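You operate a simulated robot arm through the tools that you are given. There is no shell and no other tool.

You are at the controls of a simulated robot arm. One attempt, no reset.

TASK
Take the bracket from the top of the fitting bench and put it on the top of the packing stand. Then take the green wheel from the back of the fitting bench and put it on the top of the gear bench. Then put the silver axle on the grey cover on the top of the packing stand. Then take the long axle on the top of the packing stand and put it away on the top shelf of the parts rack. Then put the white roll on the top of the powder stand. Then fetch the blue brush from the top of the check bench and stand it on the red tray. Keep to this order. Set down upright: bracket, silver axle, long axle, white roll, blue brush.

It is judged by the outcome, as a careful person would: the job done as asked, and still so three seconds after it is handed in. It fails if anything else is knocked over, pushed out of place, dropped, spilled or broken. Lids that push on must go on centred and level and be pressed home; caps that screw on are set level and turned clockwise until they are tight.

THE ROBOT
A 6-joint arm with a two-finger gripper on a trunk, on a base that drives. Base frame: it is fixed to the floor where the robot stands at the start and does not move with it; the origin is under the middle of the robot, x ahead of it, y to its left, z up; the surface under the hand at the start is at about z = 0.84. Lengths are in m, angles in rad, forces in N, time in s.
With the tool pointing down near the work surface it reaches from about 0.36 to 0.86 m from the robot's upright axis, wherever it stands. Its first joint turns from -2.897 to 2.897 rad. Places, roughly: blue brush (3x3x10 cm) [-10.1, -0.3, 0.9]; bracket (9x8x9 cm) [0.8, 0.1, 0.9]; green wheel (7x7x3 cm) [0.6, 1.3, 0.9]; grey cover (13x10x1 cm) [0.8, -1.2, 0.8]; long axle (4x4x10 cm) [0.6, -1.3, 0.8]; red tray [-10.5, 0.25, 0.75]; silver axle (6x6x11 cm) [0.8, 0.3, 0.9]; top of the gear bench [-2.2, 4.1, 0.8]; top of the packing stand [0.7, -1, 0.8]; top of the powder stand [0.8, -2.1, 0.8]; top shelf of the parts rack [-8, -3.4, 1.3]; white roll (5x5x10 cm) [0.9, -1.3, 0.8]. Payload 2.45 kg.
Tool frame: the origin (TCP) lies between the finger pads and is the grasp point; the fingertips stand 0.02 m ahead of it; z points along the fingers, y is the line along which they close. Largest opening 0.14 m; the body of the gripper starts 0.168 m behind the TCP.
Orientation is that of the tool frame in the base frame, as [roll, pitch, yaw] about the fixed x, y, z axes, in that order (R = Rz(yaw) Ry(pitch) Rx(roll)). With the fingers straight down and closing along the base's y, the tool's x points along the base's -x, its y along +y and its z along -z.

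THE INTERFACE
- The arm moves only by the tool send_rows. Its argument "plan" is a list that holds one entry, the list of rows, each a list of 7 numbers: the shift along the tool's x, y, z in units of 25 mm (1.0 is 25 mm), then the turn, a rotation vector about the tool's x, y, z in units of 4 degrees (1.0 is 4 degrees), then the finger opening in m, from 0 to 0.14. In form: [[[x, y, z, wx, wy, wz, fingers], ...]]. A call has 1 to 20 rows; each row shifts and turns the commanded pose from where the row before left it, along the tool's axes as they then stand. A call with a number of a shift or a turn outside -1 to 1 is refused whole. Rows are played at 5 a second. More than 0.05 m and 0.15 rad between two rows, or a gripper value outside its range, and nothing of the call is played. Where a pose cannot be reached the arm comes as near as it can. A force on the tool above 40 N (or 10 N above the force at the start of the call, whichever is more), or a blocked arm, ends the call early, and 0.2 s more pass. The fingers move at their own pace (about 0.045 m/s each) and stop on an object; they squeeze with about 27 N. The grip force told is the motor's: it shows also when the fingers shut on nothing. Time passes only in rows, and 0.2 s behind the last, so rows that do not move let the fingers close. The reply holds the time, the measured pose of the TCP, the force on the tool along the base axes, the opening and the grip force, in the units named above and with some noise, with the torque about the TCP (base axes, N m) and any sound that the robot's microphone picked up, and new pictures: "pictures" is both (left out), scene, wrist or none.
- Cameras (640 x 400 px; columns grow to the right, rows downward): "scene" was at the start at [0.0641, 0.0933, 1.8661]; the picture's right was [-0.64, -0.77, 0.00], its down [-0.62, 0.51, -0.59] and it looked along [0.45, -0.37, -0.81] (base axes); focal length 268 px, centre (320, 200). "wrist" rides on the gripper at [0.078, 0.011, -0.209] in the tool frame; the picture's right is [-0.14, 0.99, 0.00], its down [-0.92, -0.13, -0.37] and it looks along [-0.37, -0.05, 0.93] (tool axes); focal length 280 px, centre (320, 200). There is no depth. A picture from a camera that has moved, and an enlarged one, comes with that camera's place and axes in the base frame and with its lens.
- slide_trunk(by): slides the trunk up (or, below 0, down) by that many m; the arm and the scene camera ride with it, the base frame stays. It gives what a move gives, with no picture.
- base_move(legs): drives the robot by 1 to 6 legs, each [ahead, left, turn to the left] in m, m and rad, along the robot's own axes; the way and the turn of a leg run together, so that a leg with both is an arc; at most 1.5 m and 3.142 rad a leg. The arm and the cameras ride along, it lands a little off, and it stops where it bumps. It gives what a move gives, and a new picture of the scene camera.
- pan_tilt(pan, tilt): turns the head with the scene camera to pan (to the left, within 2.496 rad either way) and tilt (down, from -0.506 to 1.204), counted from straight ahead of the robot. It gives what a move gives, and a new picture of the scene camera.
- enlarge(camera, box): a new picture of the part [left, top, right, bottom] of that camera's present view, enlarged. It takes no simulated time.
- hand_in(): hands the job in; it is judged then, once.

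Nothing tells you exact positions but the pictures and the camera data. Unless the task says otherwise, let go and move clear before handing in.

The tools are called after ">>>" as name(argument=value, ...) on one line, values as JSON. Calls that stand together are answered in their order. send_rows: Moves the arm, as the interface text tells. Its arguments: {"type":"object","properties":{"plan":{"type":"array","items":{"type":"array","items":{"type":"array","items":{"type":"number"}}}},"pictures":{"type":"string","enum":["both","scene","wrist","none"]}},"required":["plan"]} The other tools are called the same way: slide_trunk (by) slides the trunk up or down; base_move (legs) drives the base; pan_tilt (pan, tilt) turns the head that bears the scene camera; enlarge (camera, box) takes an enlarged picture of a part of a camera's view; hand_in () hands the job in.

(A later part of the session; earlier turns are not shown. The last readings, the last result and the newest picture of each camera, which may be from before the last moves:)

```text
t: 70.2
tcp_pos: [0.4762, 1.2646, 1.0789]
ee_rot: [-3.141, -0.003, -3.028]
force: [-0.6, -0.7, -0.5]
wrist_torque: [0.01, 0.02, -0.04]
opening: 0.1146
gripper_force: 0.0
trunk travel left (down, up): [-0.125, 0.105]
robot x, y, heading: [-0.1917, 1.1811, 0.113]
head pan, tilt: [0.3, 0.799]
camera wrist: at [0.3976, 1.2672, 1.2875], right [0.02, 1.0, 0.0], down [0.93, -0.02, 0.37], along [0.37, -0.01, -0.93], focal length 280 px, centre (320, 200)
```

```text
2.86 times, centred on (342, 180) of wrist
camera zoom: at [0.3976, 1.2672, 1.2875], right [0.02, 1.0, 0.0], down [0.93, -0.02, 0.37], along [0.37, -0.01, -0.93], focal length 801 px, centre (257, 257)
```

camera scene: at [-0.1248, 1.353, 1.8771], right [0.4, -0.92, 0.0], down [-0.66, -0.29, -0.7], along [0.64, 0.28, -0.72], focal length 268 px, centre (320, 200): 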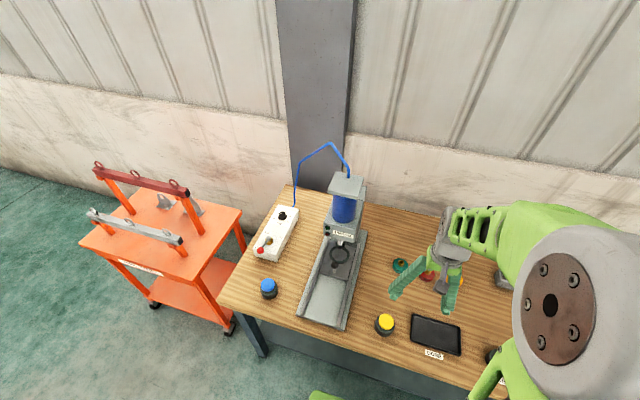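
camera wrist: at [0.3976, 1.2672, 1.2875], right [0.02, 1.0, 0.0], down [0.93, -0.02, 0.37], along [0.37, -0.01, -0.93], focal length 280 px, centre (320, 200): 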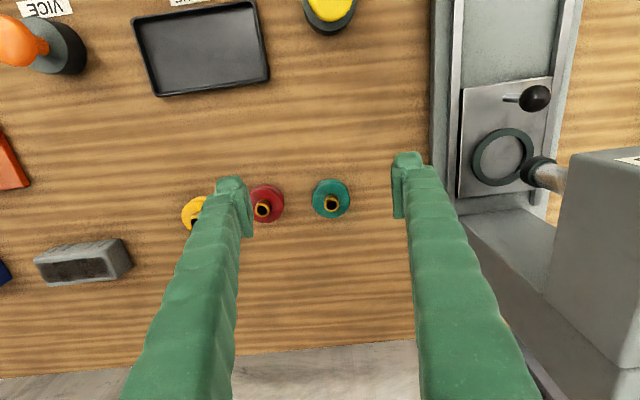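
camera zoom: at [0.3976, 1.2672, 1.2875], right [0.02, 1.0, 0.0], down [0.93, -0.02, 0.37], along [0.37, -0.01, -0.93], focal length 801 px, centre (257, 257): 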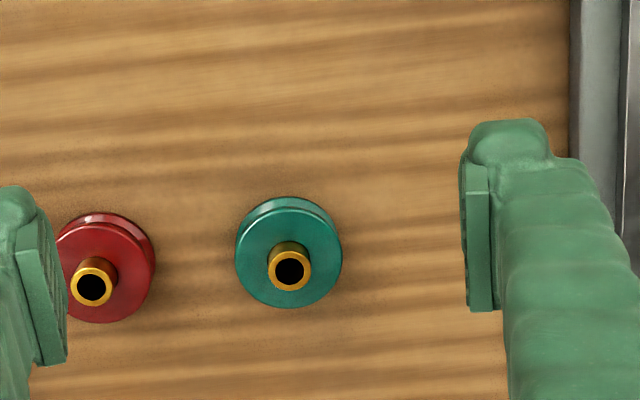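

The green wheel is centred at about [0.567, 1.280], with the red wheel 10.6 cm to its right. I position over it with the opening reduced to 0.09 and descend part-way.

>>> send_rows(plan=[[[-0.92, 0.05, 0.5, 0, 0, 0, 0.09], [-0.92, 0.05, 0.5, 0, 0, 0, 0.09], [-0.92, 0.05, 0.5, 0, 0, 0, 0.09], [-0.92, 0.05, 0.5, 0, 0, 0, 0.09], [0, 0, 1, 0, 0, 0, 0.09], [0, 0, 1, 0, 0, 0, 0.09], [0, 0, 1, 0, 0, 0, 0.09], [0, 0, 0.8, 0, 0, 0, 0.09], [0, 0, 0, 0, 0, 0, 0.09]]])

>>> enlarge(camera="wrist", box=[216, 100, 440, 240])

```text
t: 72.2
tcp_pos: [0.5663, 1.2787, 0.9351]
ee_rot: [3.141, 0.0, -3.028]
force: [0.4, 0.4, -0.3]
wrist_torque: [0.0, 0.01, -0.02]
opening: 0.0901
gripper_force: 0.0
trunk travel left (down, up): [-0.125, 0.105]
robot x, y, heading: [-0.1882, 1.1796, 0.114]
head pan, tilt: [0.3, 0.799]
camera scene: at [-0.1249, 1.3529, 1.8771], right [0.4, -0.92, 0.0], down [-0.66, -0.29, -0.7], along [0.64, 0.28, -0.72], focal length 268 px, centre (320, 200)
camera wrist: at [0.487, 1.2816, 1.1434], right [0.02, 1.0, 0.0], down [0.93, -0.02, 0.37], along [0.37, -0.01, -0.93], focal length 280 px, centre (320, 200)
```

scene: 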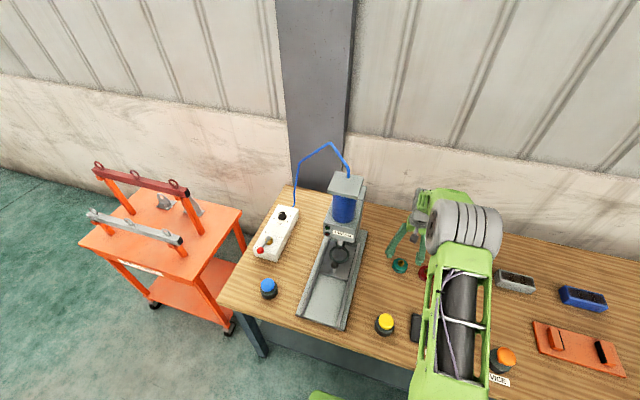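
wrist: 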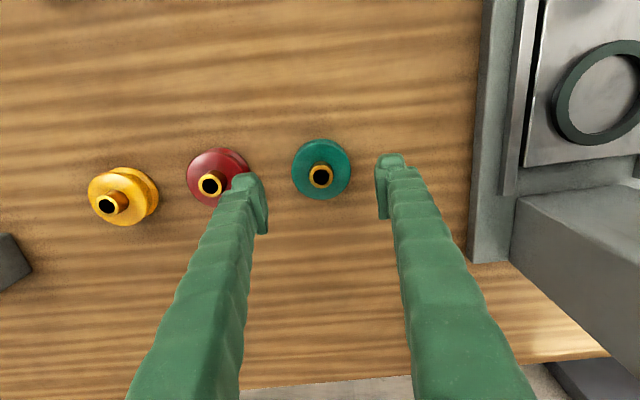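

```text
2.86 times, centred on (328, 170) of wrist
camera zoom: at [0.487, 1.2816, 1.1434], right [0.02, 1.0, 0.0], down [0.93, -0.02, 0.37], along [0.37, -0.01, -0.93], focal length 801 px, centre (297, 286)
```

zoom: 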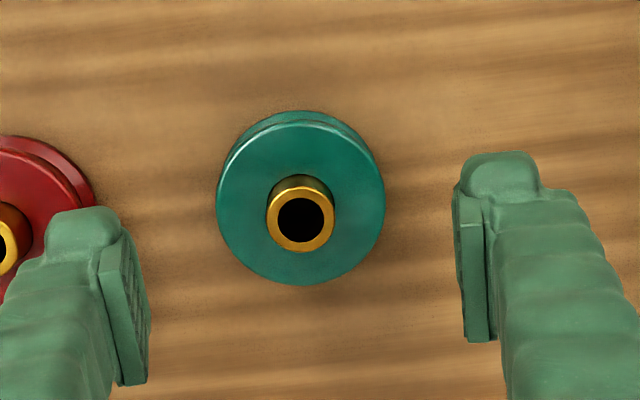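

The wheel is well centred between the fingers and the red wheel clears the right-hand finger by about 2 cm. I go down to the rim and close.

>>> send_rows(plan=[[[0, 0.06, 0.7, 0, 0, 0, 0.09], [0, 0, 0.7, 0, 0, 0, 0.09], [0, 0, 0.7, 0, 0, 0, 0.09], [0, 0, 0.7, 0, 0, 0, 0.09], [0, 0, 0, 0, 0, 0, 0.09]]], pictures="wrist")

```text
t: 73.4
tcp_pos: [0.5653, 1.2814, 0.8636]
ee_rot: [3.142, 0.0, -3.027]
force: [0.3, -0.3, -0.2]
wrist_torque: [-0.03, -0.01, 0.01]
opening: 0.0902
gripper_force: 0.1
trunk travel left (down, up): [-0.125, 0.105]
robot x, y, heading: [-0.1936, 1.1781, 0.115]
head pan, tilt: [0.3, 0.799]
camera wrist: at [0.4867, 1.2834, 1.0725], right [0.02, 1.0, 0.0], down [0.93, -0.02, 0.37], along [0.37, -0.01, -0.93], focal length 280 px, centre (320, 200)
```

wrist: 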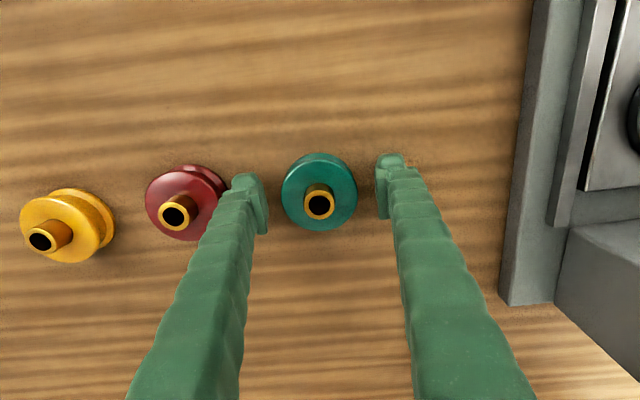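

Aligned; I close on the rim.

>>> send_rows(plan=[[[0, 0, 0, 0, 0, 0, 0.03], [0, 0, 0, 0, 0, 0, 0.03], [0, 0, 0, 0, 0, 0, 0.03], [0, 0, 0, 0, 0, 0, 0.03], [0, 0, 0, 0, 0, 0, 0.03]]], pictures="wrist")

```text
t: 74.6
tcp_pos: [0.5651, 1.2802, 0.8641]
ee_rot: [-3.14, 0.0, -3.028]
force: [0.0, -3.1, 0.3]
wrist_torque: [-0.05, -0.01, 0.04]
opening: 0.0607
gripper_force: 27.4
trunk travel left (down, up): [-0.125, 0.105]
robot x, y, heading: [-0.1929, 1.1838, 0.113]
head pan, tilt: [0.3, 0.799]
camera wrist: at [0.4867, 1.2831, 1.0726], right [0.02, 1.0, 0.0], down [0.93, -0.02, 0.37], along [0.37, -0.01, -0.93], focal length 280 px, centre (320, 200)
```

wrist: 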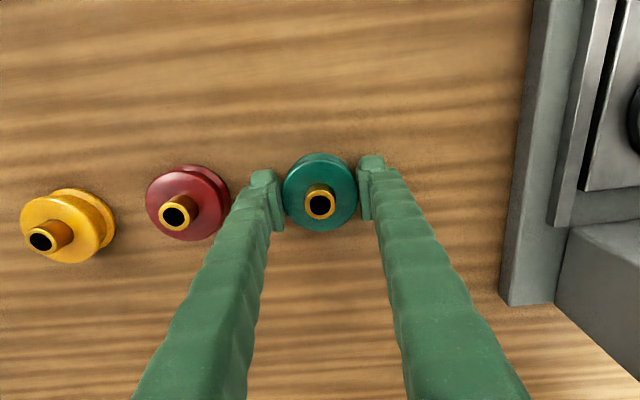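

Gripped at 0.061 m. I lift straight up, then draw the arm in.

>>> send_rows(plan=[[[0, 0, -0.3, 0, 0, 0, 0.03], [0, 0, -0.7, 0, 0, 0, 0.03], [0, 0, -1, 0, 0, 0, 0.03], [0, 0, -1, 0, 0, 0, 0.03], [0, 0, -1, 0, 0, 0, 0.03], [0, 0, -1, 0, 0, 0, 0.03], [0, 0, -1, 0, 0, 0, 0.03], [0, 0, -1, 0, 0, 0, 0.03], [0, 0, -1, 0, 0, 0, 0.03], [0, 0, -1, 0, 0, 0, 0.03]]])

```text
t: 76.8
tcp_pos: [0.5647, 1.2813, 1.0908]
ee_rot: [-3.141, -0.001, -3.029]
force: [-0.1, 0.1, -5.5]
wrist_torque: [-0.01, 0.03, 0.0]
opening: 0.0607
gripper_force: 28.0
trunk travel left (down, up): [-0.125, 0.105]
robot x, y, heading: [-0.1931, 1.1807, 0.113]
head pan, tilt: [0.3, 0.799]
camera scene: at [-0.1246, 1.353, 1.8771], right [0.4, -0.92, 0.0], down [-0.66, -0.29, -0.7], along [0.64, 0.28, -0.72], focal length 268 px, centre (320, 200)
camera wrist: at [0.4877, 1.2843, 1.2992], right [0.02, 1.0, 0.0], down [0.93, -0.02, 0.37], along [0.37, -0.01, -0.93], focal length 280 px, centre (320, 200)
```

scene: 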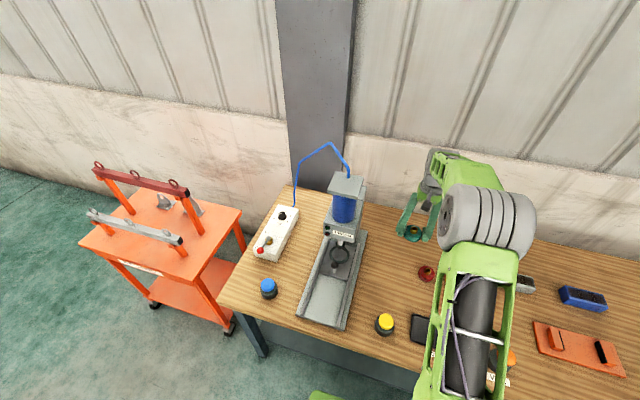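
wrist: 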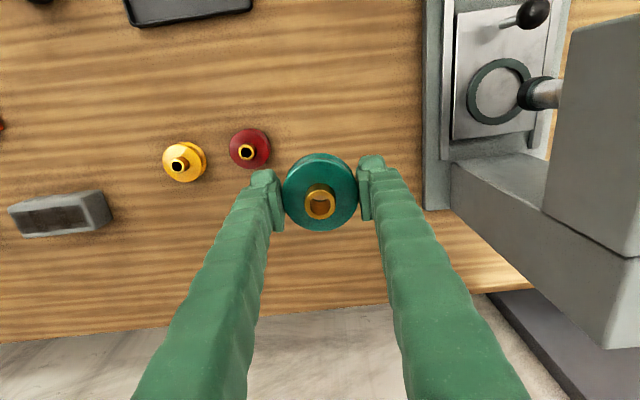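

The wheel is up and clear. I retract the arm towards the robot, back away from the bench, and turn left toward the gear bench.

>>> send_rows(plan=[[[1, 0, 0, 0, 0, 0, 0.03], [1, 0, 0, 0, 0, 0, 0.03], [1, 0, 0, 0, 0, 0, 0.03], [1, 0, 0, 0, 0, 0, 0.03], [1, 0, 0, 0, 0, 0, 0.03], [1, 0, 0, 0, 0, 0, 0.03], [1, 0, 0, 0, 0, 0, 0.03], [1, 0, 0, 0, 0, 0, 0.03], [1, 0, 0, 0, 0, 0, 0.03], [1, 0, 0, 0, 0, 0, 0.03], [1, 0, 0, 0, 0, 0, 0.03]]], pictures="none")

>>> base_move(legs=[[-0.45, 0, 0], [0, 0, 1.77]])

>>> pan_tilt(pan=0.0, tilt=0.3)

```text
t: 79.2
tcp_pos: [0.2917, 1.2505, 1.0895]
ee_rot: [-3.141, 0.0, -3.028]
force: [0.1, -0.4, -4.5]
wrist_torque: [-0.01, -0.01, 0.01]
opening: 0.0609
gripper_force: 26.9
trunk travel left (down, up): [-0.125, 0.105]
robot x, y, heading: [-0.1905, 1.1775, 0.113]
head pan, tilt: [0.3, 0.799]
```

```text
t: 86.2
tcp_pos: [-0.8111, 1.584, 1.0891]
ee_rot: [-3.141, 0.0, -1.242]
force: [-0.8, 0.7, -5.9]
wrist_torque: [0.0, 0.0, 0.0]
opening: 0.0608
gripper_force: 27.0
trunk travel left (down, up): [-0.125, 0.105]
robot x, y, heading: [-0.6355, 1.1299, 1.903]
head pan, tilt: [0.3, 0.799]
camera scene: at [-0.8249, 1.1572, 1.8771], right [0.81, 0.59, 0.0], down [0.42, -0.58, -0.7], along [-0.41, 0.56, -0.72], focal length 268 px, centre (320, 200)
```

scene: 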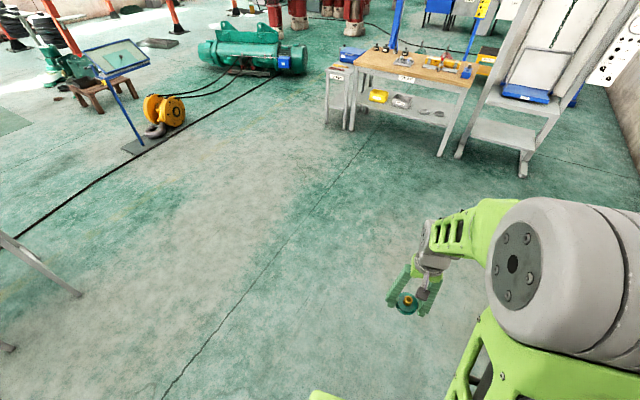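

```text
t: 87.2
tcp_pos: [-0.8115, 1.5844, 1.0888]
ee_rot: [-3.14, -0.001, -1.244]
force: [0.6, -0.2, -5.8]
wrist_torque: [-0.03, -0.03, 0.01]
opening: 0.0609
gripper_force: 27.1
trunk travel left (down, up): [-0.125, 0.105]
robot x, y, heading: [-0.6388, 1.1273, 1.897]
head pan, tilt: [0.0, 0.3]
camera scene: at [-0.8075, 1.1805, 1.9214], right [0.95, 0.32, 0.0], down [0.1, -0.28, -0.95], along [-0.31, 0.9, -0.3], focal length 268 px, centre (320, 200)
```

scene: 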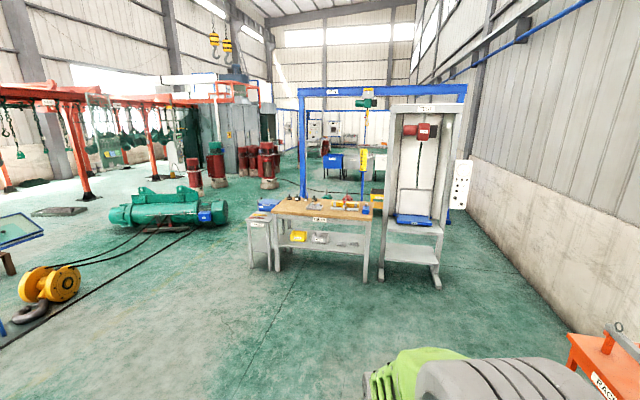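

>>> enlarge(camera="scene", box=[220, 170, 460, 300])

```text
2.67 times, centred on (340, 235) of scene
camera zoom: at [-0.8075, 1.1805, 1.9214], right [0.95, 0.32, 0.0], down [0.1, -0.28, -0.95], along [-0.31, 0.9, -0.3], focal length 715 px, centre (267, 107)
```

zoom: 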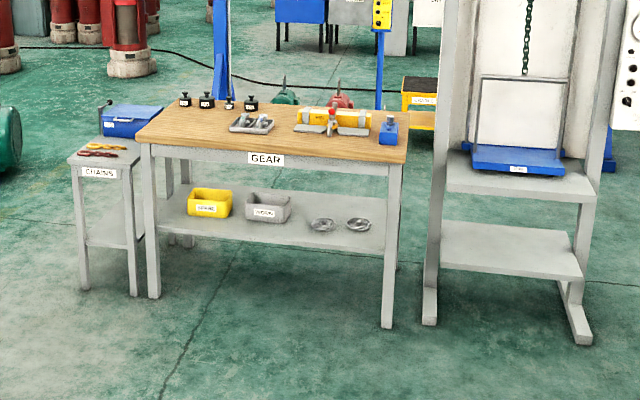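

I see the "GEAR" bench: front strip free, weights at the back left, tray and yellow shaft in the middle. I plan to place the wheel near [-2.05, 4.06], so I drive to about [-1.95, 3.2] first.

>>> base_move(legs=[[1.2, 0.25, 0], [1.1, 0.2, 0], [0, 0, -0.23]])

>>> pan_tilt(pan=0.0, tilt=0.75)

```text
t: 99.6
tcp_pos: [-1.866, 3.6638, 1.0889]
ee_rot: [3.14, 0.0, -1.474]
force: [0.6, 0.0, -6.4]
wrist_torque: [0.01, 0.01, 0.02]
opening: 0.061
gripper_force: 27.4
trunk travel left (down, up): [-0.125, 0.105]
robot x, y, heading: [-1.8082, 3.1799, 1.667]
head pan, tilt: [0.0, 0.3]
camera scene: at [-1.9559, 3.2707, 1.9215], right [1.0, 0.1, 0.0], down [0.03, -0.29, -0.96], along [-0.09, 0.95, -0.3], focal length 268 px, centre (320, 200)
```

scene: 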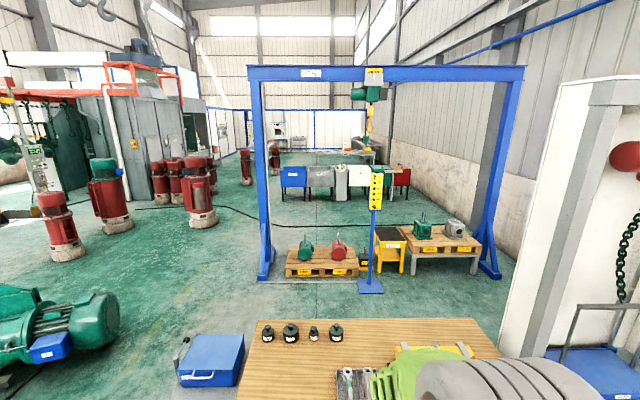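

```text
t: 100.5
tcp_pos: [-1.8656, 3.6651, 1.0895]
ee_rot: [3.141, -0.001, -1.474]
force: [-0.4, -0.1, -5.9]
wrist_torque: [-0.02, -0.02, -0.06]
opening: 0.0606
gripper_force: 26.7
trunk travel left (down, up): [-0.125, 0.105]
robot x, y, heading: [-1.8052, 3.1805, 1.667]
head pan, tilt: [0.0, 0.75]
camera scene: at [-1.9554, 3.26, 1.8811], right [1.0, 0.1, 0.0], down [0.07, -0.68, -0.73], along [-0.07, 0.73, -0.68], focal length 268 px, centre (320, 200)
```

scene: 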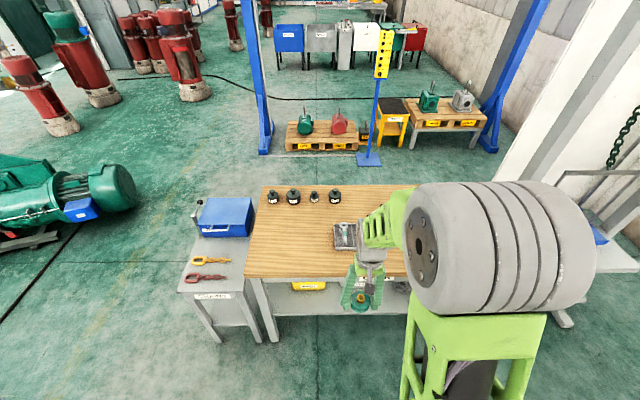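

The bench top is clear at its left front; the tray's left edge is at x≈-1.96. I drive a bit forward and left so that [-2.12, 4.07] is comfortably in reach.

>>> base_move(legs=[[0.25, 0.17, 0]])

>>> send_rows(plan=[[[-0.8, 0.2, 0, 0, 0, 0, 0.03], [-0.8, 0.2, 0, 0, 0, 0, 0.03], [-0.8, 0.2, 0, 0, 0, 0, 0.03], [-0.8, 0.2, 0, 0, 0, 0, 0.03]]], pictures="both")

```text
t: 102.6
tcp_pos: [-2.0594, 3.8958, 1.0895]
ee_rot: [-3.142, -0.003, -1.477]
force: [-0.4, -0.1, -4.8]
wrist_torque: [-0.06, -0.02, 0.0]
opening: 0.0609
gripper_force: 26.8
trunk travel left (down, up): [-0.125, 0.105]
robot x, y, heading: [-1.9967, 3.4099, 1.667]
head pan, tilt: [0.0, 0.75]
camera scene: at [-2.1498, 3.4912, 1.881], right [1.0, 0.1, 0.0], down [0.07, -0.68, -0.73], along [-0.07, 0.73, -0.68], focal length 268 px, centre (320, 200)
```

scene: 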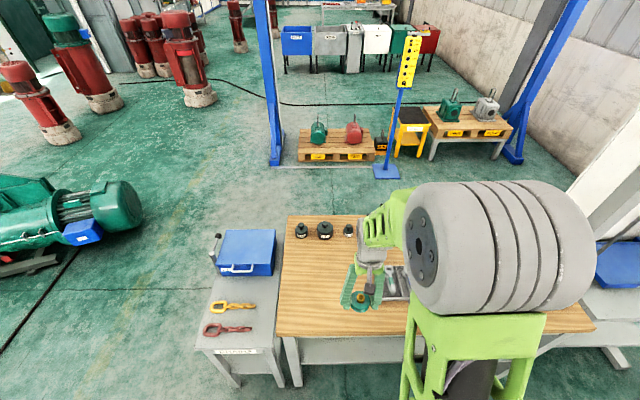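

```text
t: 103.6
tcp_pos: [-2.0894, 3.9731, 1.0885]
ee_rot: [3.142, -0.002, -1.474]
force: [0.0, -1.2, -5.0]
wrist_torque: [-0.02, 0.02, 0.02]
opening: 0.0608
gripper_force: 27.2
trunk travel left (down, up): [-0.125, 0.105]
robot x, y, heading: [-1.998, 3.4085, 1.665]
head pan, tilt: [0.0, 0.75]
camera scene: at [-2.1493, 3.4911, 1.881], right [1.0, 0.1, 0.0], down [0.07, -0.68, -0.73], along [-0.07, 0.73, -0.68], focal length 268 px, centre (320, 200)
camera wrist: at [-2.0923, 3.8954, 1.2971], right [-1.0, 0.04, 0.0], down [0.04, 0.93, 0.37], along [0.02, 0.37, -0.93], focal length 280 px, centre (320, 200)
```

scene: 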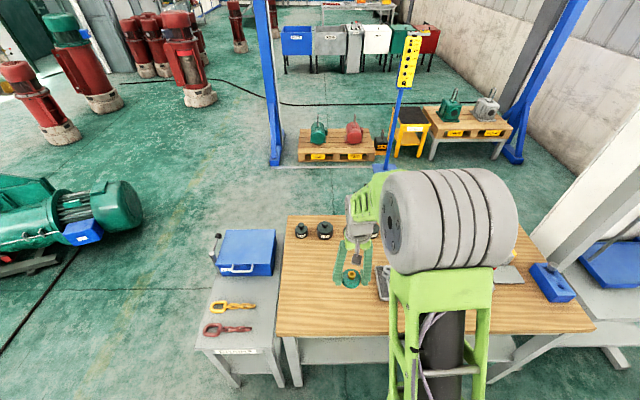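
wrist: 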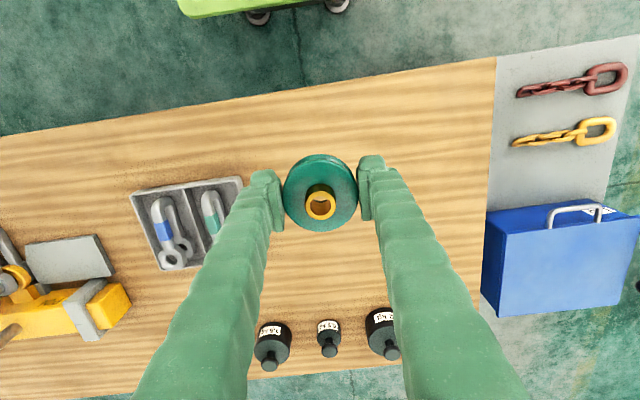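

The wheel is over the free front-left area of the gear bench. Triangulation suggests its top could be anywhere from 0.80 to 0.85, so I move to [-2.11, 4.05] and descend carefully to TCP 0.92 first.

>>> send_rows(plan=[[[-0.82, 0.12, 0, 0, 0, 0, 0.03], [-0.82, 0.12, 0, 0, 0, 0, 0.03], [-0.82, 0.12, 0, 0, 0, 0, 0.03], [-0.82, 0.12, 0, 0, 0, 0, 0.03], [0, 0, 1, 0, 0, 0, 0.03], [0, 0, 1, 0, 0, 0, 0.03], [0, 0, 1, 0, 0, 0, 0.03], [0, 0, 1, 0, 0, 0, 0.03], [0, 0, 1, 0, 0, 0, 0.03], [0, 0, 1, 0, 0, 0, 0.03], [0, 0, 0.5, 0, 0, 0, 0.03], [0, 0, 0, 0, 0, 0, 0.03]]], pictures="both")

```text
t: 106.2
tcp_pos: [-2.1069, 4.0514, 0.9261]
ee_rot: [3.141, -0.001, -1.476]
force: [-0.1, -0.4, -5.7]
wrist_torque: [-0.04, 0.01, -0.01]
opening: 0.061
gripper_force: 26.7
trunk travel left (down, up): [-0.125, 0.105]
robot x, y, heading: [-1.9958, 3.4144, 1.666]
head pan, tilt: [0.0, 0.75]
camera scene: at [-2.1491, 3.4904, 1.8811], right [1.0, 0.1, 0.0], down [0.07, -0.68, -0.73], along [-0.07, 0.73, -0.68], focal length 268 px, centre (320, 200)
camera wrist: at [-2.1109, 3.9739, 1.135], right [-1.0, 0.04, 0.0], down [0.04, 0.93, 0.37], along [0.02, 0.37, -0.93], focal length 280 px, centre (320, 200)
```

scene: 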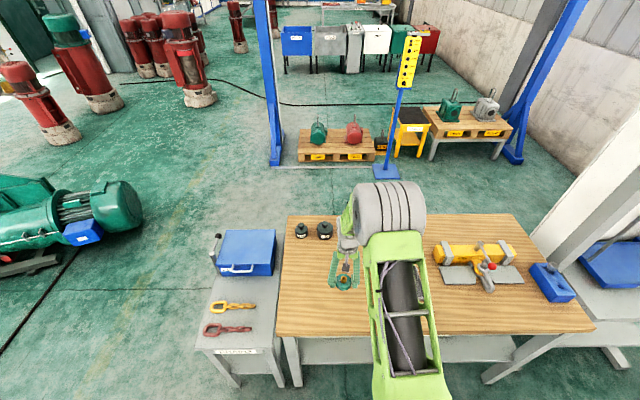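
wrist: 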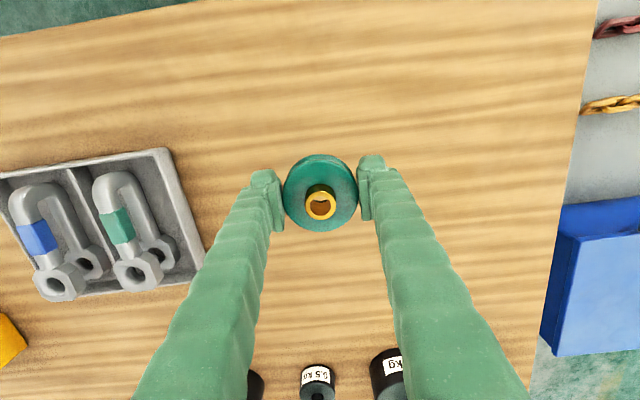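

Position is good. I lower slowly, watching for contact.

>>> send_rows(plan=[[[0, 0, 0.16, 0, 0, 0, 0.03], [0, 0, 0.16, 0, 0, 0, 0.03], [0, 0, 0.16, 0, 0, 0, 0.03], [0, 0, 0.16, 0, 0, 0, 0.03], [0, 0, 0.16, 0, 0, 0, 0.03], [0, 0, 0.16, 0, 0, 0, 0.03], [0, 0, 0, 0, 0, 0, 0.03]]], pictures="none")

>>> send_rows(plan=[[[0, 0, 0.12, 0, 0, 0, 0.03], [0, 0, 0.12, 0, 0, 0, 0.03], [0, 0, 0.12, 0, 0, 0, 0.03], [0, 0, 0.12, 0, 0, 0, 0.03], [0, 0, 0, 0, 0, 0, 0.03]]], pictures="none")

```text
t: 107.8
tcp_pos: [-2.1077, 4.0522, 0.9032]
ee_rot: [3.141, -0.001, -1.474]
force: [1.0, 0.5, -5.6]
wrist_torque: [-0.02, 0.01, -0.03]
opening: 0.061
gripper_force: 27.2
trunk travel left (down, up): [-0.125, 0.105]
robot x, y, heading: [-1.9982, 3.4143, 1.668]
head pan, tilt: [0.0, 0.75]
```

```text
t: 109.0
tcp_pos: [-2.1083, 4.0512, 0.891]
ee_rot: [3.141, -0.003, -1.475]
force: [-0.7, 0.3, -5.4]
wrist_torque: [0.03, 0.03, -0.01]
opening: 0.0606
gripper_force: 26.6
trunk travel left (down, up): [-0.125, 0.105]
robot x, y, heading: [-1.9975, 3.4095, 1.668]
head pan, tilt: [0.0, 0.75]
```

>>> send_rows(plan=[[[0, 0, 0.12, 0, 0, 0, 0.03], [0, 0, 0.12, 0, 0, 0, 0.03], [0, 0, 0.12, 0, 0, 0, 0.03], [0, 0, 0.12, 0, 0, 0, 0.03], [0, 0, 0, 0, 0, 0, 0.03]]], pictures="none")

>>> send_rows(plan=[[[0, 0, 0.08, 0, 0, 0, 0.03], [0, 0, 0.08, 0, 0, 0, 0.03], [0, 0, 0.08, 0, 0, 0, 0.03], [0, 0, 0, 0, 0, 0, 0.03]]], pictures="wrist")

```text
t: 110.2
tcp_pos: [-2.1079, 4.0518, 0.8785]
ee_rot: [3.141, 0.0, -1.476]
force: [0.2, -0.6, -5.1]
wrist_torque: [0.01, -0.01, 0.01]
opening: 0.0606
gripper_force: 26.8
trunk travel left (down, up): [-0.125, 0.105]
robot x, y, heading: [-1.9975, 3.4115, 1.667]
head pan, tilt: [0.0, 0.75]
```

```text
t: 111.2
tcp_pos: [-2.1074, 4.0528, 0.8755]
ee_rot: [-3.141, 0.001, -1.474]
force: [2.1, -5.5, 20.1]
wrist_torque: [0.01, -0.02, 0.04]
opening: 0.0608
gripper_force: 26.8
trunk travel left (down, up): [-0.125, 0.105]
robot x, y, heading: [-1.9986, 3.409, 1.664]
head pan, tilt: [0.0, 0.75]
camera wrist: at [-2.1109, 3.974, 1.0831], right [-1.0, 0.04, 0.0], down [0.04, 0.93, 0.37], along [0.02, 0.37, -0.93], focal length 280 px, centre (320, 200)
```

wrist: 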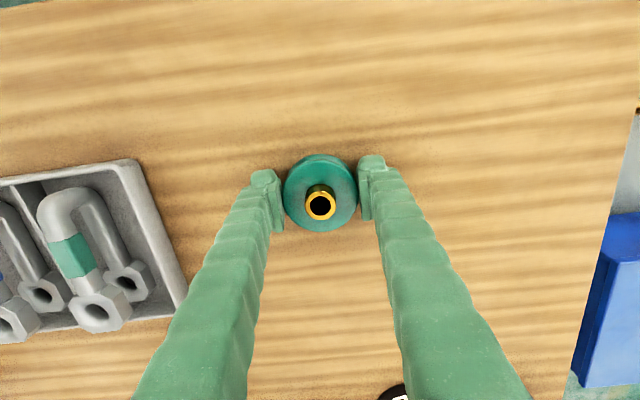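

Contact (about 20 N up): the wheel is on the gear bench. I open and rise.

>>> send_rows(plan=[[[0, 0, 0, 0, 0, 0, 0.085], [0, 0, 0, 0, 0, 0, 0.09], [0, 0, 0, 0, 0, 0, 0.09], [0, 0, -0.2, 0, 0, 0, 0.09], [0, 0, -0.6, 0, 0, 0, 0.09], [0, 0, -1, 0, 0, 0, 0.09], [0, 0, -1, 0, 0, 0, 0.09], [0, 0, -1, 0, 0, 0, 0.09], [0, 0, -1, 0, 0, 0, 0.09], [0, 0, -1, 0, 0, 0, 0.09], [0, 0, -1, 0, 0, 0, 0.09], [0, 0, -1, 0, 0, 0, 0.09], [0, 0, -1, 0, 0, 0, 0.09]]], pictures="both")

```text
t: 114.0
tcp_pos: [-2.109, 4.0526, 1.0941]
ee_rot: [3.141, -0.002, -1.474]
force: [-0.4, -0.7, 0.7]
wrist_torque: [0.01, 0.01, 0.01]
opening: 0.0897
gripper_force: 0.1
trunk travel left (down, up): [-0.125, 0.105]
robot x, y, heading: [-1.9953, 3.4081, 1.666]
head pan, tilt: [0.0, 0.75]
camera scene: at [-2.149, 3.4896, 1.8812], right [1.0, 0.1, 0.0], down [0.07, -0.68, -0.73], along [-0.07, 0.73, -0.68], focal length 268 px, centre (320, 200)
camera wrist: at [-2.1117, 3.9749, 1.3031], right [-1.0, 0.04, 0.0], down [0.04, 0.93, 0.37], along [0.02, 0.37, -0.93], focal length 280 px, centre (320, 200)
```

scene: 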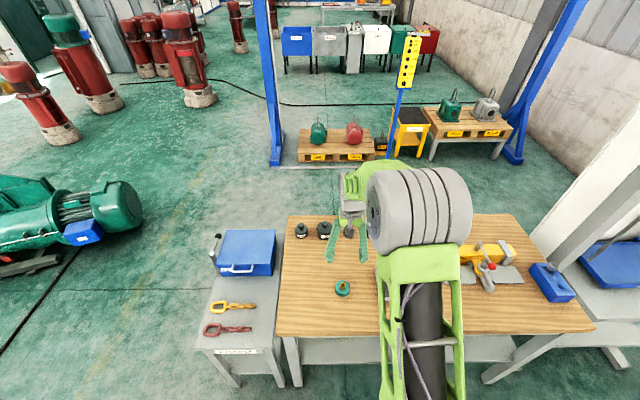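
wrist: 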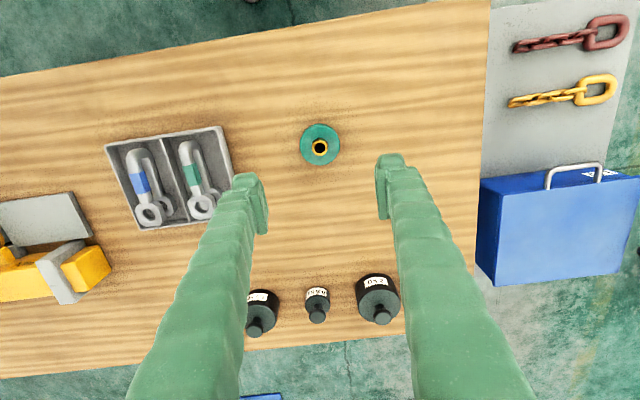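

The green wheel lies flat on the gear bench. Next is the silver axle, back on the fitting bench near [0.805, 0.263]; I retract, back away, turn and drive there.

>>> send_rows(plan=[[[1, 0, 0, 0, 0, 0, 0.09], [1, 0, 0, 0, 0, 0, 0.09], [1, 0, 0, 0, 0, 0, 0.09], [1, 0, 0, 0, 0, 0, 0.09], [1, 0, 0, 0, 0, 0, 0.09], [1, 0, 0, 0, 0, 0, 0.09], [1, 0, 0, 0, 0, 0, 0.09]]], pictures="none")

>>> base_move(legs=[[-0.55, 0, 0], [0, 0, -1.536]])

```text
t: 115.6
tcp_pos: [-2.0906, 3.8776, 1.0931]
ee_rot: [-3.141, 0.001, -1.473]
force: [0.0, -0.2, 0.4]
wrist_torque: [-0.01, 0.04, 0.01]
opening: 0.0897
gripper_force: 0.0
trunk travel left (down, up): [-0.125, 0.105]
robot x, y, heading: [-1.9962, 3.4114, 1.663]
head pan, tilt: [0.0, 0.75]
```

```text
t: 122.6
tcp_pos: [-1.4788, 2.9587, 1.092]
ee_rot: [-3.141, -0.001, -3.032]
force: [0.5, 0.0, -0.6]
wrist_torque: [-0.02, 0.02, -0.03]
opening: 0.0902
gripper_force: 0.0
trunk travel left (down, up): [-0.125, 0.105]
robot x, y, heading: [-1.9462, 2.8591, 0.107]
head pan, tilt: [0.0, 0.75]
camera scene: at [-1.8694, 3.0089, 1.8811], right [0.11, -0.99, 0.0], down [-0.68, -0.08, -0.73], along [0.73, 0.08, -0.68], focal length 268 px, centre (320, 200)
```

scene: 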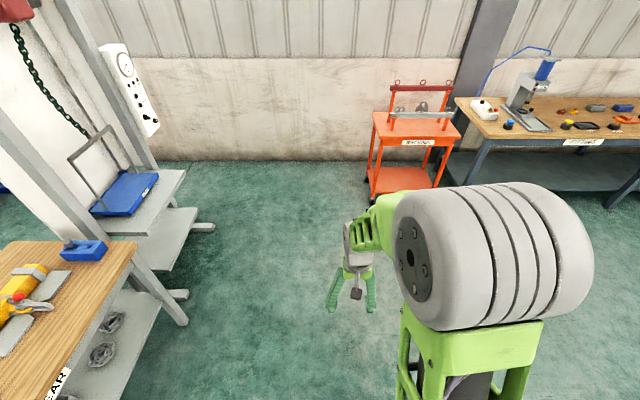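

The way is open. I drive diagonally back to the front of the fitting bench.

>>> base_move(legs=[[0.62, -1.4, 0], [0.62, -1.4, 0]])

>>> pan_tilt(pan=0.0, tilt=0.7)

```text
refused: leg 1 is longer than a leg can be; nothing moved
```

```text
t: 123.2
tcp_pos: [-1.4777, 2.9594, 1.0911]
ee_rot: [-3.14, -0.001, -3.033]
force: [-0.5, -0.1, 0.6]
wrist_torque: [0.04, -0.01, 0.05]
opening: 0.09
gripper_force: 0.0
trunk travel left (down, up): [-0.125, 0.105]
robot x, y, heading: [-1.9456, 2.8636, 0.111]
head pan, tilt: [0.0, 0.7]
camera scene: at [-1.8673, 3.0093, 1.8853], right [0.11, -0.99, 0.0], down [-0.64, -0.07, -0.76], along [0.76, 0.08, -0.64], focal length 268 px, centre (320, 200)
```

scene: 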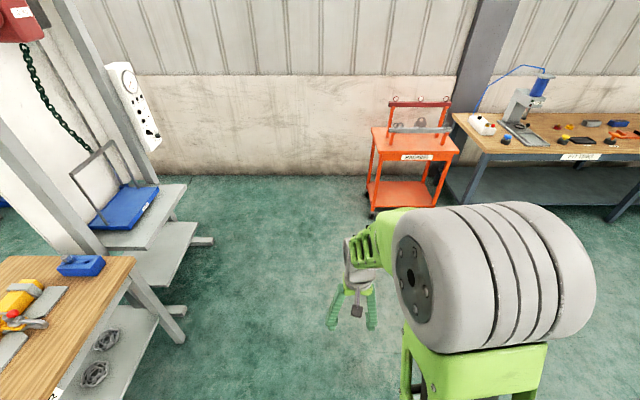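

A leg may be at most 1.5 m overall, so I split the way into three legs.

>>> base_move(legs=[[0.41, -0.93, 0], [0.41, -0.93, 0], [0.41, -0.93, 0]])

>>> pan_tilt(pan=0.1, tilt=0.8)

```text
t: 148.0
tcp_pos: [0.0961, 0.3505, 1.0914]
ee_rot: [-3.142, 0.0, -3.017]
force: [-1.3, 0.3, -1.0]
wrist_torque: [0.0, 0.01, 0.03]
opening: 0.0899
gripper_force: 0.1
trunk travel left (down, up): [-0.125, 0.105]
robot x, y, heading: [-0.3678, 0.2447, 0.127]
head pan, tilt: [0.0, 0.7]
camera scene: at [-0.2944, 0.3961, 1.8854], right [0.12, -0.99, 0.0], down [-0.64, -0.08, -0.76], along [0.76, 0.09, -0.64], focal length 268 px, centre (320, 200)
```

scene: 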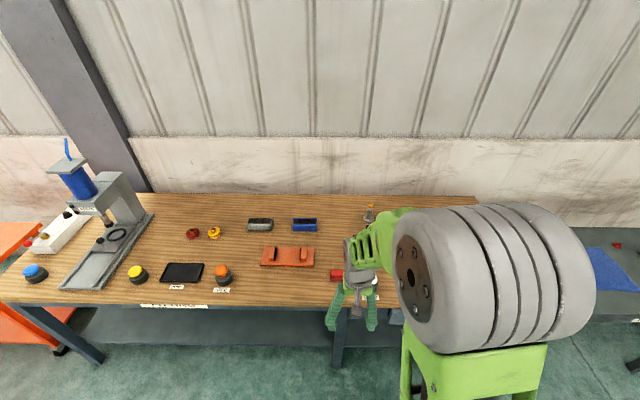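

```text
t: 148.6
tcp_pos: [0.0958, 0.351, 1.0923]
ee_rot: [-3.14, 0.0, -3.019]
force: [0.5, -0.5, -0.1]
wrist_torque: [-0.04, -0.02, 0.0]
opening: 0.0897
gripper_force: 0.1
trunk travel left (down, up): [-0.125, 0.105]
robot x, y, heading: [-0.3697, 0.2469, 0.125]
head pan, tilt: [0.099, 0.799]
camera scene: at [-0.3001, 0.4035, 1.8771], right [0.22, -0.98, 0.0], down [-0.7, -0.16, -0.7], along [0.68, 0.15, -0.72], focal length 268 px, centre (320, 200)
```

scene: 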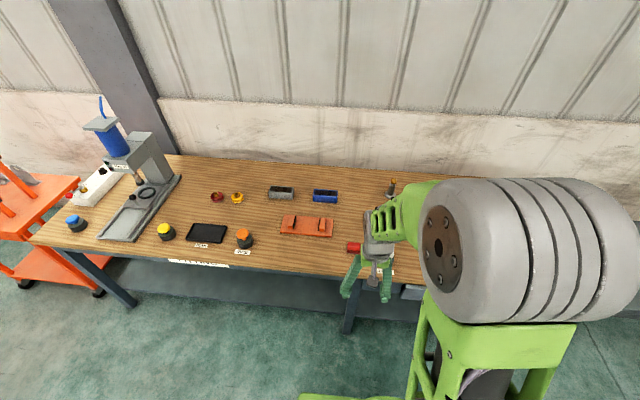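

I drive up to the bench, then extend the hand toward the silver axle.

>>> base_move(legs=[[0.34, -0.07, 0]])

>>> send_rows(plan=[[[-0.9, -0.25, 0, 0, 0, 0, 0.1], [-0.9, -0.25, 0, 0, 0, 0, 0.1], [-0.9, -0.25, 0, 0, 0, 0, 0.1], [-0.9, -0.25, 0, 0, 0, 0, 0.1], [-0.9, -0.25, 0, 0, 0, 0, 0.1], [-0.9, -0.25, 0, 0, 0, 0, 0.1], [-0.9, -0.25, 0, 0, 0, 0, 0.1], [-0.9, -0.25, 0, 0, 0, 0, 0.1], [-0.9, -0.25, 0, 0, 0, 0, 0.1], [-0.9, -0.25, 0, 0, 0, 0, 0.1]]], pictures="both")

```text
t: 150.9
tcp_pos: [0.4416, 0.321, 1.0917]
ee_rot: [3.142, -0.001, -3.023]
force: [-0.4, 1.3, -0.2]
wrist_torque: [0.0, 0.05, -0.02]
opening: 0.0899
gripper_force: 0.0
trunk travel left (down, up): [-0.125, 0.105]
robot x, y, heading: [-0.0234, 0.2154, 0.12]
head pan, tilt: [0.099, 0.799]
camera scene: at [0.0468, 0.3757, 1.877], right [0.22, -0.98, 0.0], down [-0.7, -0.16, -0.7], along [0.68, 0.15, -0.72], focal length 268 px, centre (320, 200)
```

scene: 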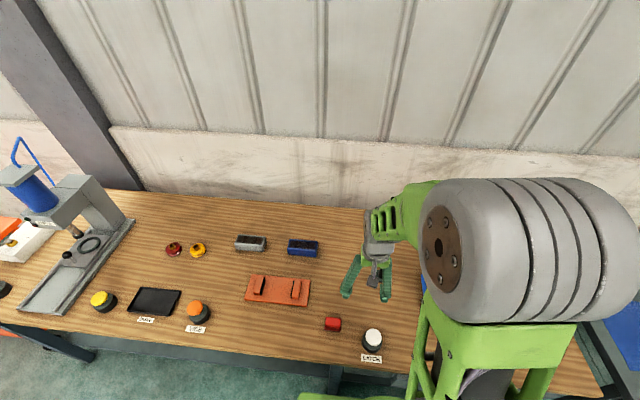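

```text
t: 153.1
tcp_pos: [0.6725, 0.2847, 1.0924]
ee_rot: [3.141, -0.002, -3.023]
force: [0.3, 0.1, -0.4]
wrist_torque: [-0.01, 0.04, 0.01]
opening: 0.0995
gripper_force: 0.0
trunk travel left (down, up): [-0.125, 0.105]
robot x, y, heading: [-0.0237, 0.2178, 0.116]
head pan, tilt: [0.099, 0.799]
camera scene: at [0.0465, 0.3757, 1.877], right [0.22, -0.98, 0.0], down [-0.7, -0.16, -0.7], along [0.68, 0.15, -0.72], focal length 268 px, centre (320, 200)
camera wrist: at [0.5938, 0.2872, 1.3009], right [0.02, 1.0, 0.0], down [0.93, -0.02, 0.37], along [0.37, -0.01, -0.93], focal length 280 px, centre (320, 200)
```

scene: 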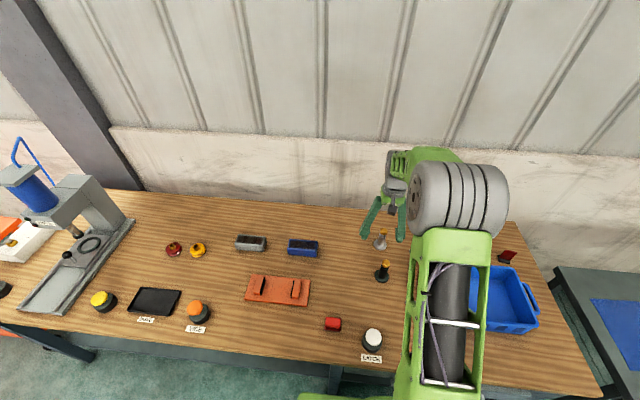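
wrist: 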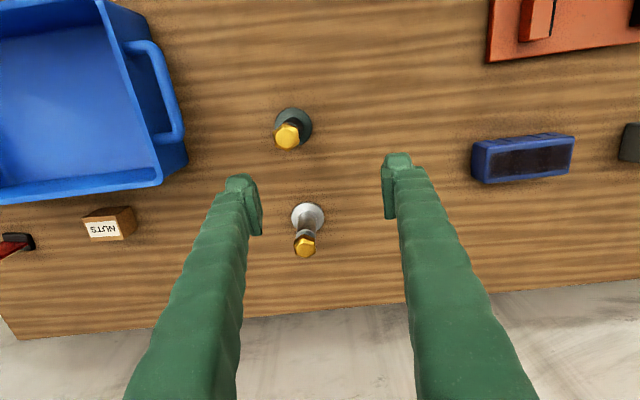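

The silver axle stands at about [0.807, 0.260] with its nut directly above its flange. I move over it and check before descending.

>>> send_rows(plan=[[[-0.87, -0.27, 0, 0, 0, 0, 0.1], [-0.87, -0.27, 0, 0, 0, 0, 0.1], [-0.87, -0.27, 0, 0, 0, 0, 0.1], [-0.87, -0.27, 0, 0, 0, 0, 0.1], [-0.87, -0.27, 0, 0, 0, 0, 0.1], [-0.87, -0.27, 0, 0, 0, 0, 0.1], [0, 0, 0.8, 0, 0, 0, 0.1], [0, 0, 0.8, 0, 0, 0, 0.1], [0, 0, 0.8, 0, 0, 0, 0.1], [0, 0, 0, 0, 0, 0, 0.1]]], pictures="both")

>>> enlarge(camera="wrist", box=[230, 110, 454, 250])

```text
t: 155.3
tcp_pos: [0.8081, 0.261, 1.0325]
ee_rot: [3.139, 0.0, -3.021]
force: [-1.1, -0.5, 1.1]
wrist_torque: [0.03, 0.0, 0.04]
opening: 0.0999
gripper_force: 0.0
trunk travel left (down, up): [-0.125, 0.105]
robot x, y, heading: [-0.0262, 0.217, 0.118]
head pan, tilt: [0.099, 0.799]
camera scene: at [0.0456, 0.3758, 1.8771], right [0.22, -0.98, 0.0], down [-0.7, -0.16, -0.7], along [0.68, 0.15, -0.72], focal length 268 px, centre (320, 200)
camera wrist: at [0.7285, 0.2638, 1.2407], right [0.02, 1.0, 0.0], down [0.93, -0.02, 0.37], along [0.37, -0.01, -0.93], focal length 280 px, centre (320, 200)
```

scene: 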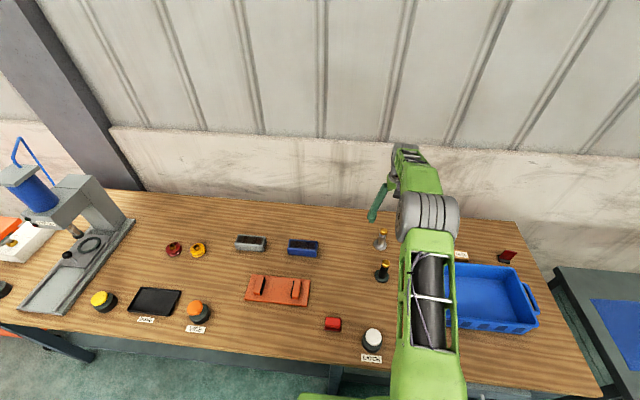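
wrist: 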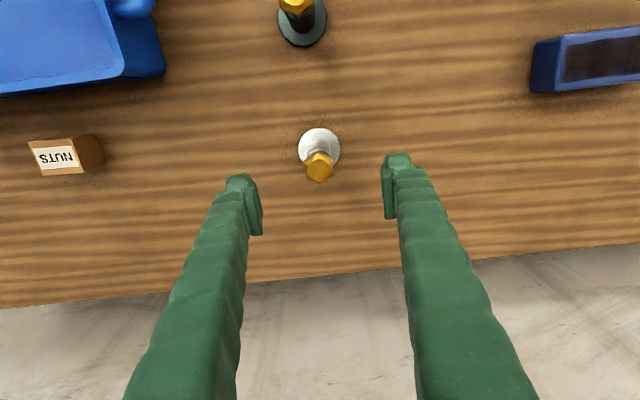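

```text
2.86 times, centred on (342, 180) of wrist
camera zoom: at [0.7285, 0.2638, 1.2407], right [0.02, 1.0, 0.0], down [0.93, -0.02, 0.37], along [0.37, -0.01, -0.93], focal length 801 px, centre (257, 257)
```

zoom: 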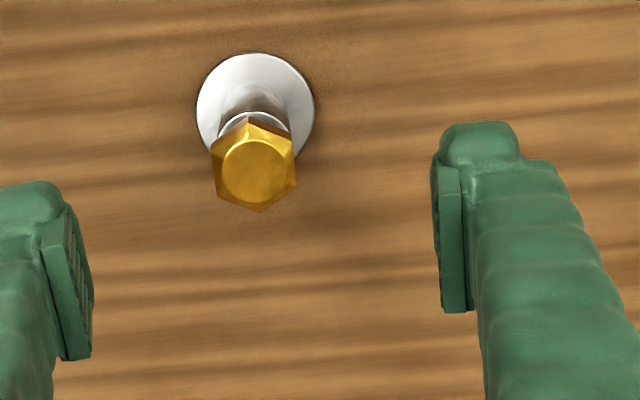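

>>> enlarge(camera="scene", box=[340, 200, 436, 290])

```text
4.44 times, centred on (388, 245) of scene
camera zoom: at [0.0456, 0.3758, 1.8771], right [0.22, -0.98, 0.0], down [-0.7, -0.16, -0.7], along [0.68, 0.15, -0.72], focal length 1191 px, centre (18, 0)
```

zoom: 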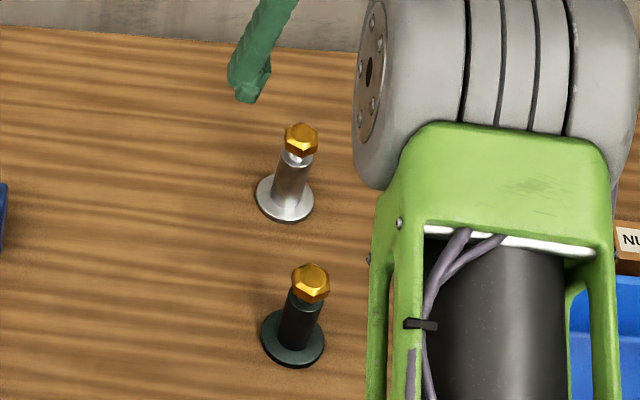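

The axle has a flange, a thick shaft and a gold nut on top. I descend around the shaft to TCP z ≈ 0.885.

>>> send_rows(plan=[[[0, 0, 0.84, 0, 0, 0, 0.1], [0, 0, 0.84, 0, 0, 0, 0.1], [0, 0, 0.84, 0, 0, 0, 0.1], [0, 0, 0.84, 0, 0, 0, 0.1], [0, 0, 0.84, 0, 0, 0, 0.1], [0, 0, 0.84, 0, 0, 0, 0.1], [0, 0, 0.84, 0, 0, 0, 0.1], [0, 0, 0, 0, 0, 0, 0.1]]], pictures="wrist")

```text
t: 157.1
tcp_pos: [0.8067, 0.2622, 0.8849]
ee_rot: [3.141, 0.002, -3.021]
force: [0.3, -0.9, 0.1]
wrist_torque: [0.0, 0.01, -0.01]
opening: 0.0998
gripper_force: 0.1
trunk travel left (down, up): [-0.125, 0.105]
robot x, y, heading: [-0.0272, 0.2163, 0.121]
head pan, tilt: [0.099, 0.799]
camera wrist: at [0.7273, 0.2646, 1.093], right [0.02, 1.0, 0.0], down [0.93, -0.02, 0.37], along [0.37, -0.01, -0.93], focal length 280 px, centre (320, 200)
```

wrist: 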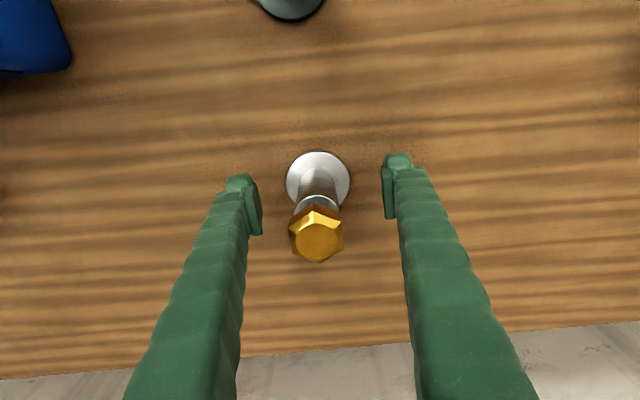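

Centred. I close on the shaft.

>>> send_rows(plan=[[[0, 0, 0, 0, 0, 0, 0.06], [0, 0, 0, 0, 0, 0, 0.03], [0, 0, 0, 0, 0, 0, 0.01], [0, 0, 0, 0, 0, 0, 0.01], [0, 0, 0, 0, 0, 0, 0.01], [0, 0, 0, 0, 0, 0, 0.01]]], pictures="wrist")

```text
t: 158.5
tcp_pos: [0.8064, 0.2611, 0.885]
ee_rot: [3.14, -0.001, -3.022]
force: [0.1, -3.6, 0.6]
wrist_torque: [-0.08, -0.02, -0.02]
opening: 0.0306
gripper_force: 27.2
trunk travel left (down, up): [-0.125, 0.105]
robot x, y, heading: [-0.0225, 0.2157, 0.119]
head pan, tilt: [0.099, 0.799]
camera wrist: at [0.7273, 0.2641, 1.093], right [0.02, 1.0, 0.0], down [0.93, -0.02, 0.37], along [0.37, -0.01, -0.93], focal length 280 px, centre (320, 200)
```

wrist: 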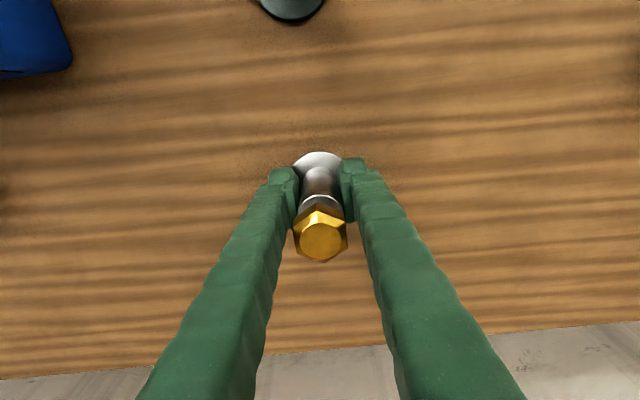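

Gripped at 0.031 m. I lift it.

>>> send_rows(plan=[[[0, 0, -0.2, 0, 0, 0, 0.01], [0, 0, -0.6, 0, 0, 0, 0.01], [0, 0, -1, 0, 0, 0, 0.01], [0, 0, -1, 0, 0, 0, 0.01], [0, 0, -1, 0, 0, 0, 0.01], [0, 0, -1, 0, 0, 0, 0.01], [0, 0, -1, 0, 0, 0, 0.01], [0, 0, -1, 0, 0, 0, 0.01], [0, 0, -1, 0, 0, 0, 0.01], [0, 0, -1, 0, 0, 0, 0.01]]], pictures="wrist")

```text
t: 160.7
tcp_pos: [0.8074, 0.262, 1.1055]
ee_rot: [3.141, -0.003, -3.021]
force: [-0.9, 0.0, -7.8]
wrist_torque: [0.0, 0.0, 0.02]
opening: 0.0307
gripper_force: 27.1
trunk travel left (down, up): [-0.125, 0.105]
robot x, y, heading: [-0.0198, 0.2208, 0.121]
head pan, tilt: [0.099, 0.799]
camera wrist: at [0.7283, 0.2638, 1.3141], right [0.02, 1.0, 0.0], down [0.93, -0.02, 0.37], along [0.37, -0.01, -0.93], focal length 280 px, centre (320, 200)
```

wrist: 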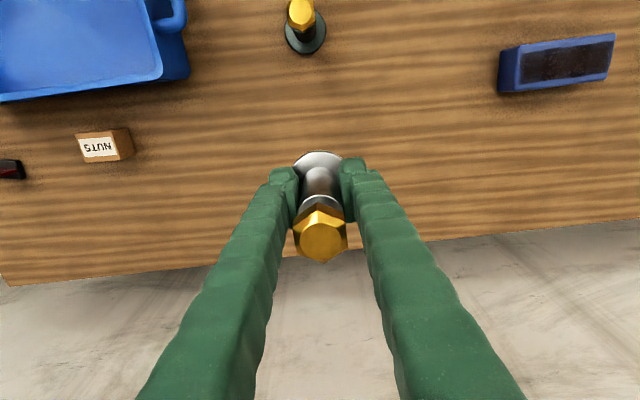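

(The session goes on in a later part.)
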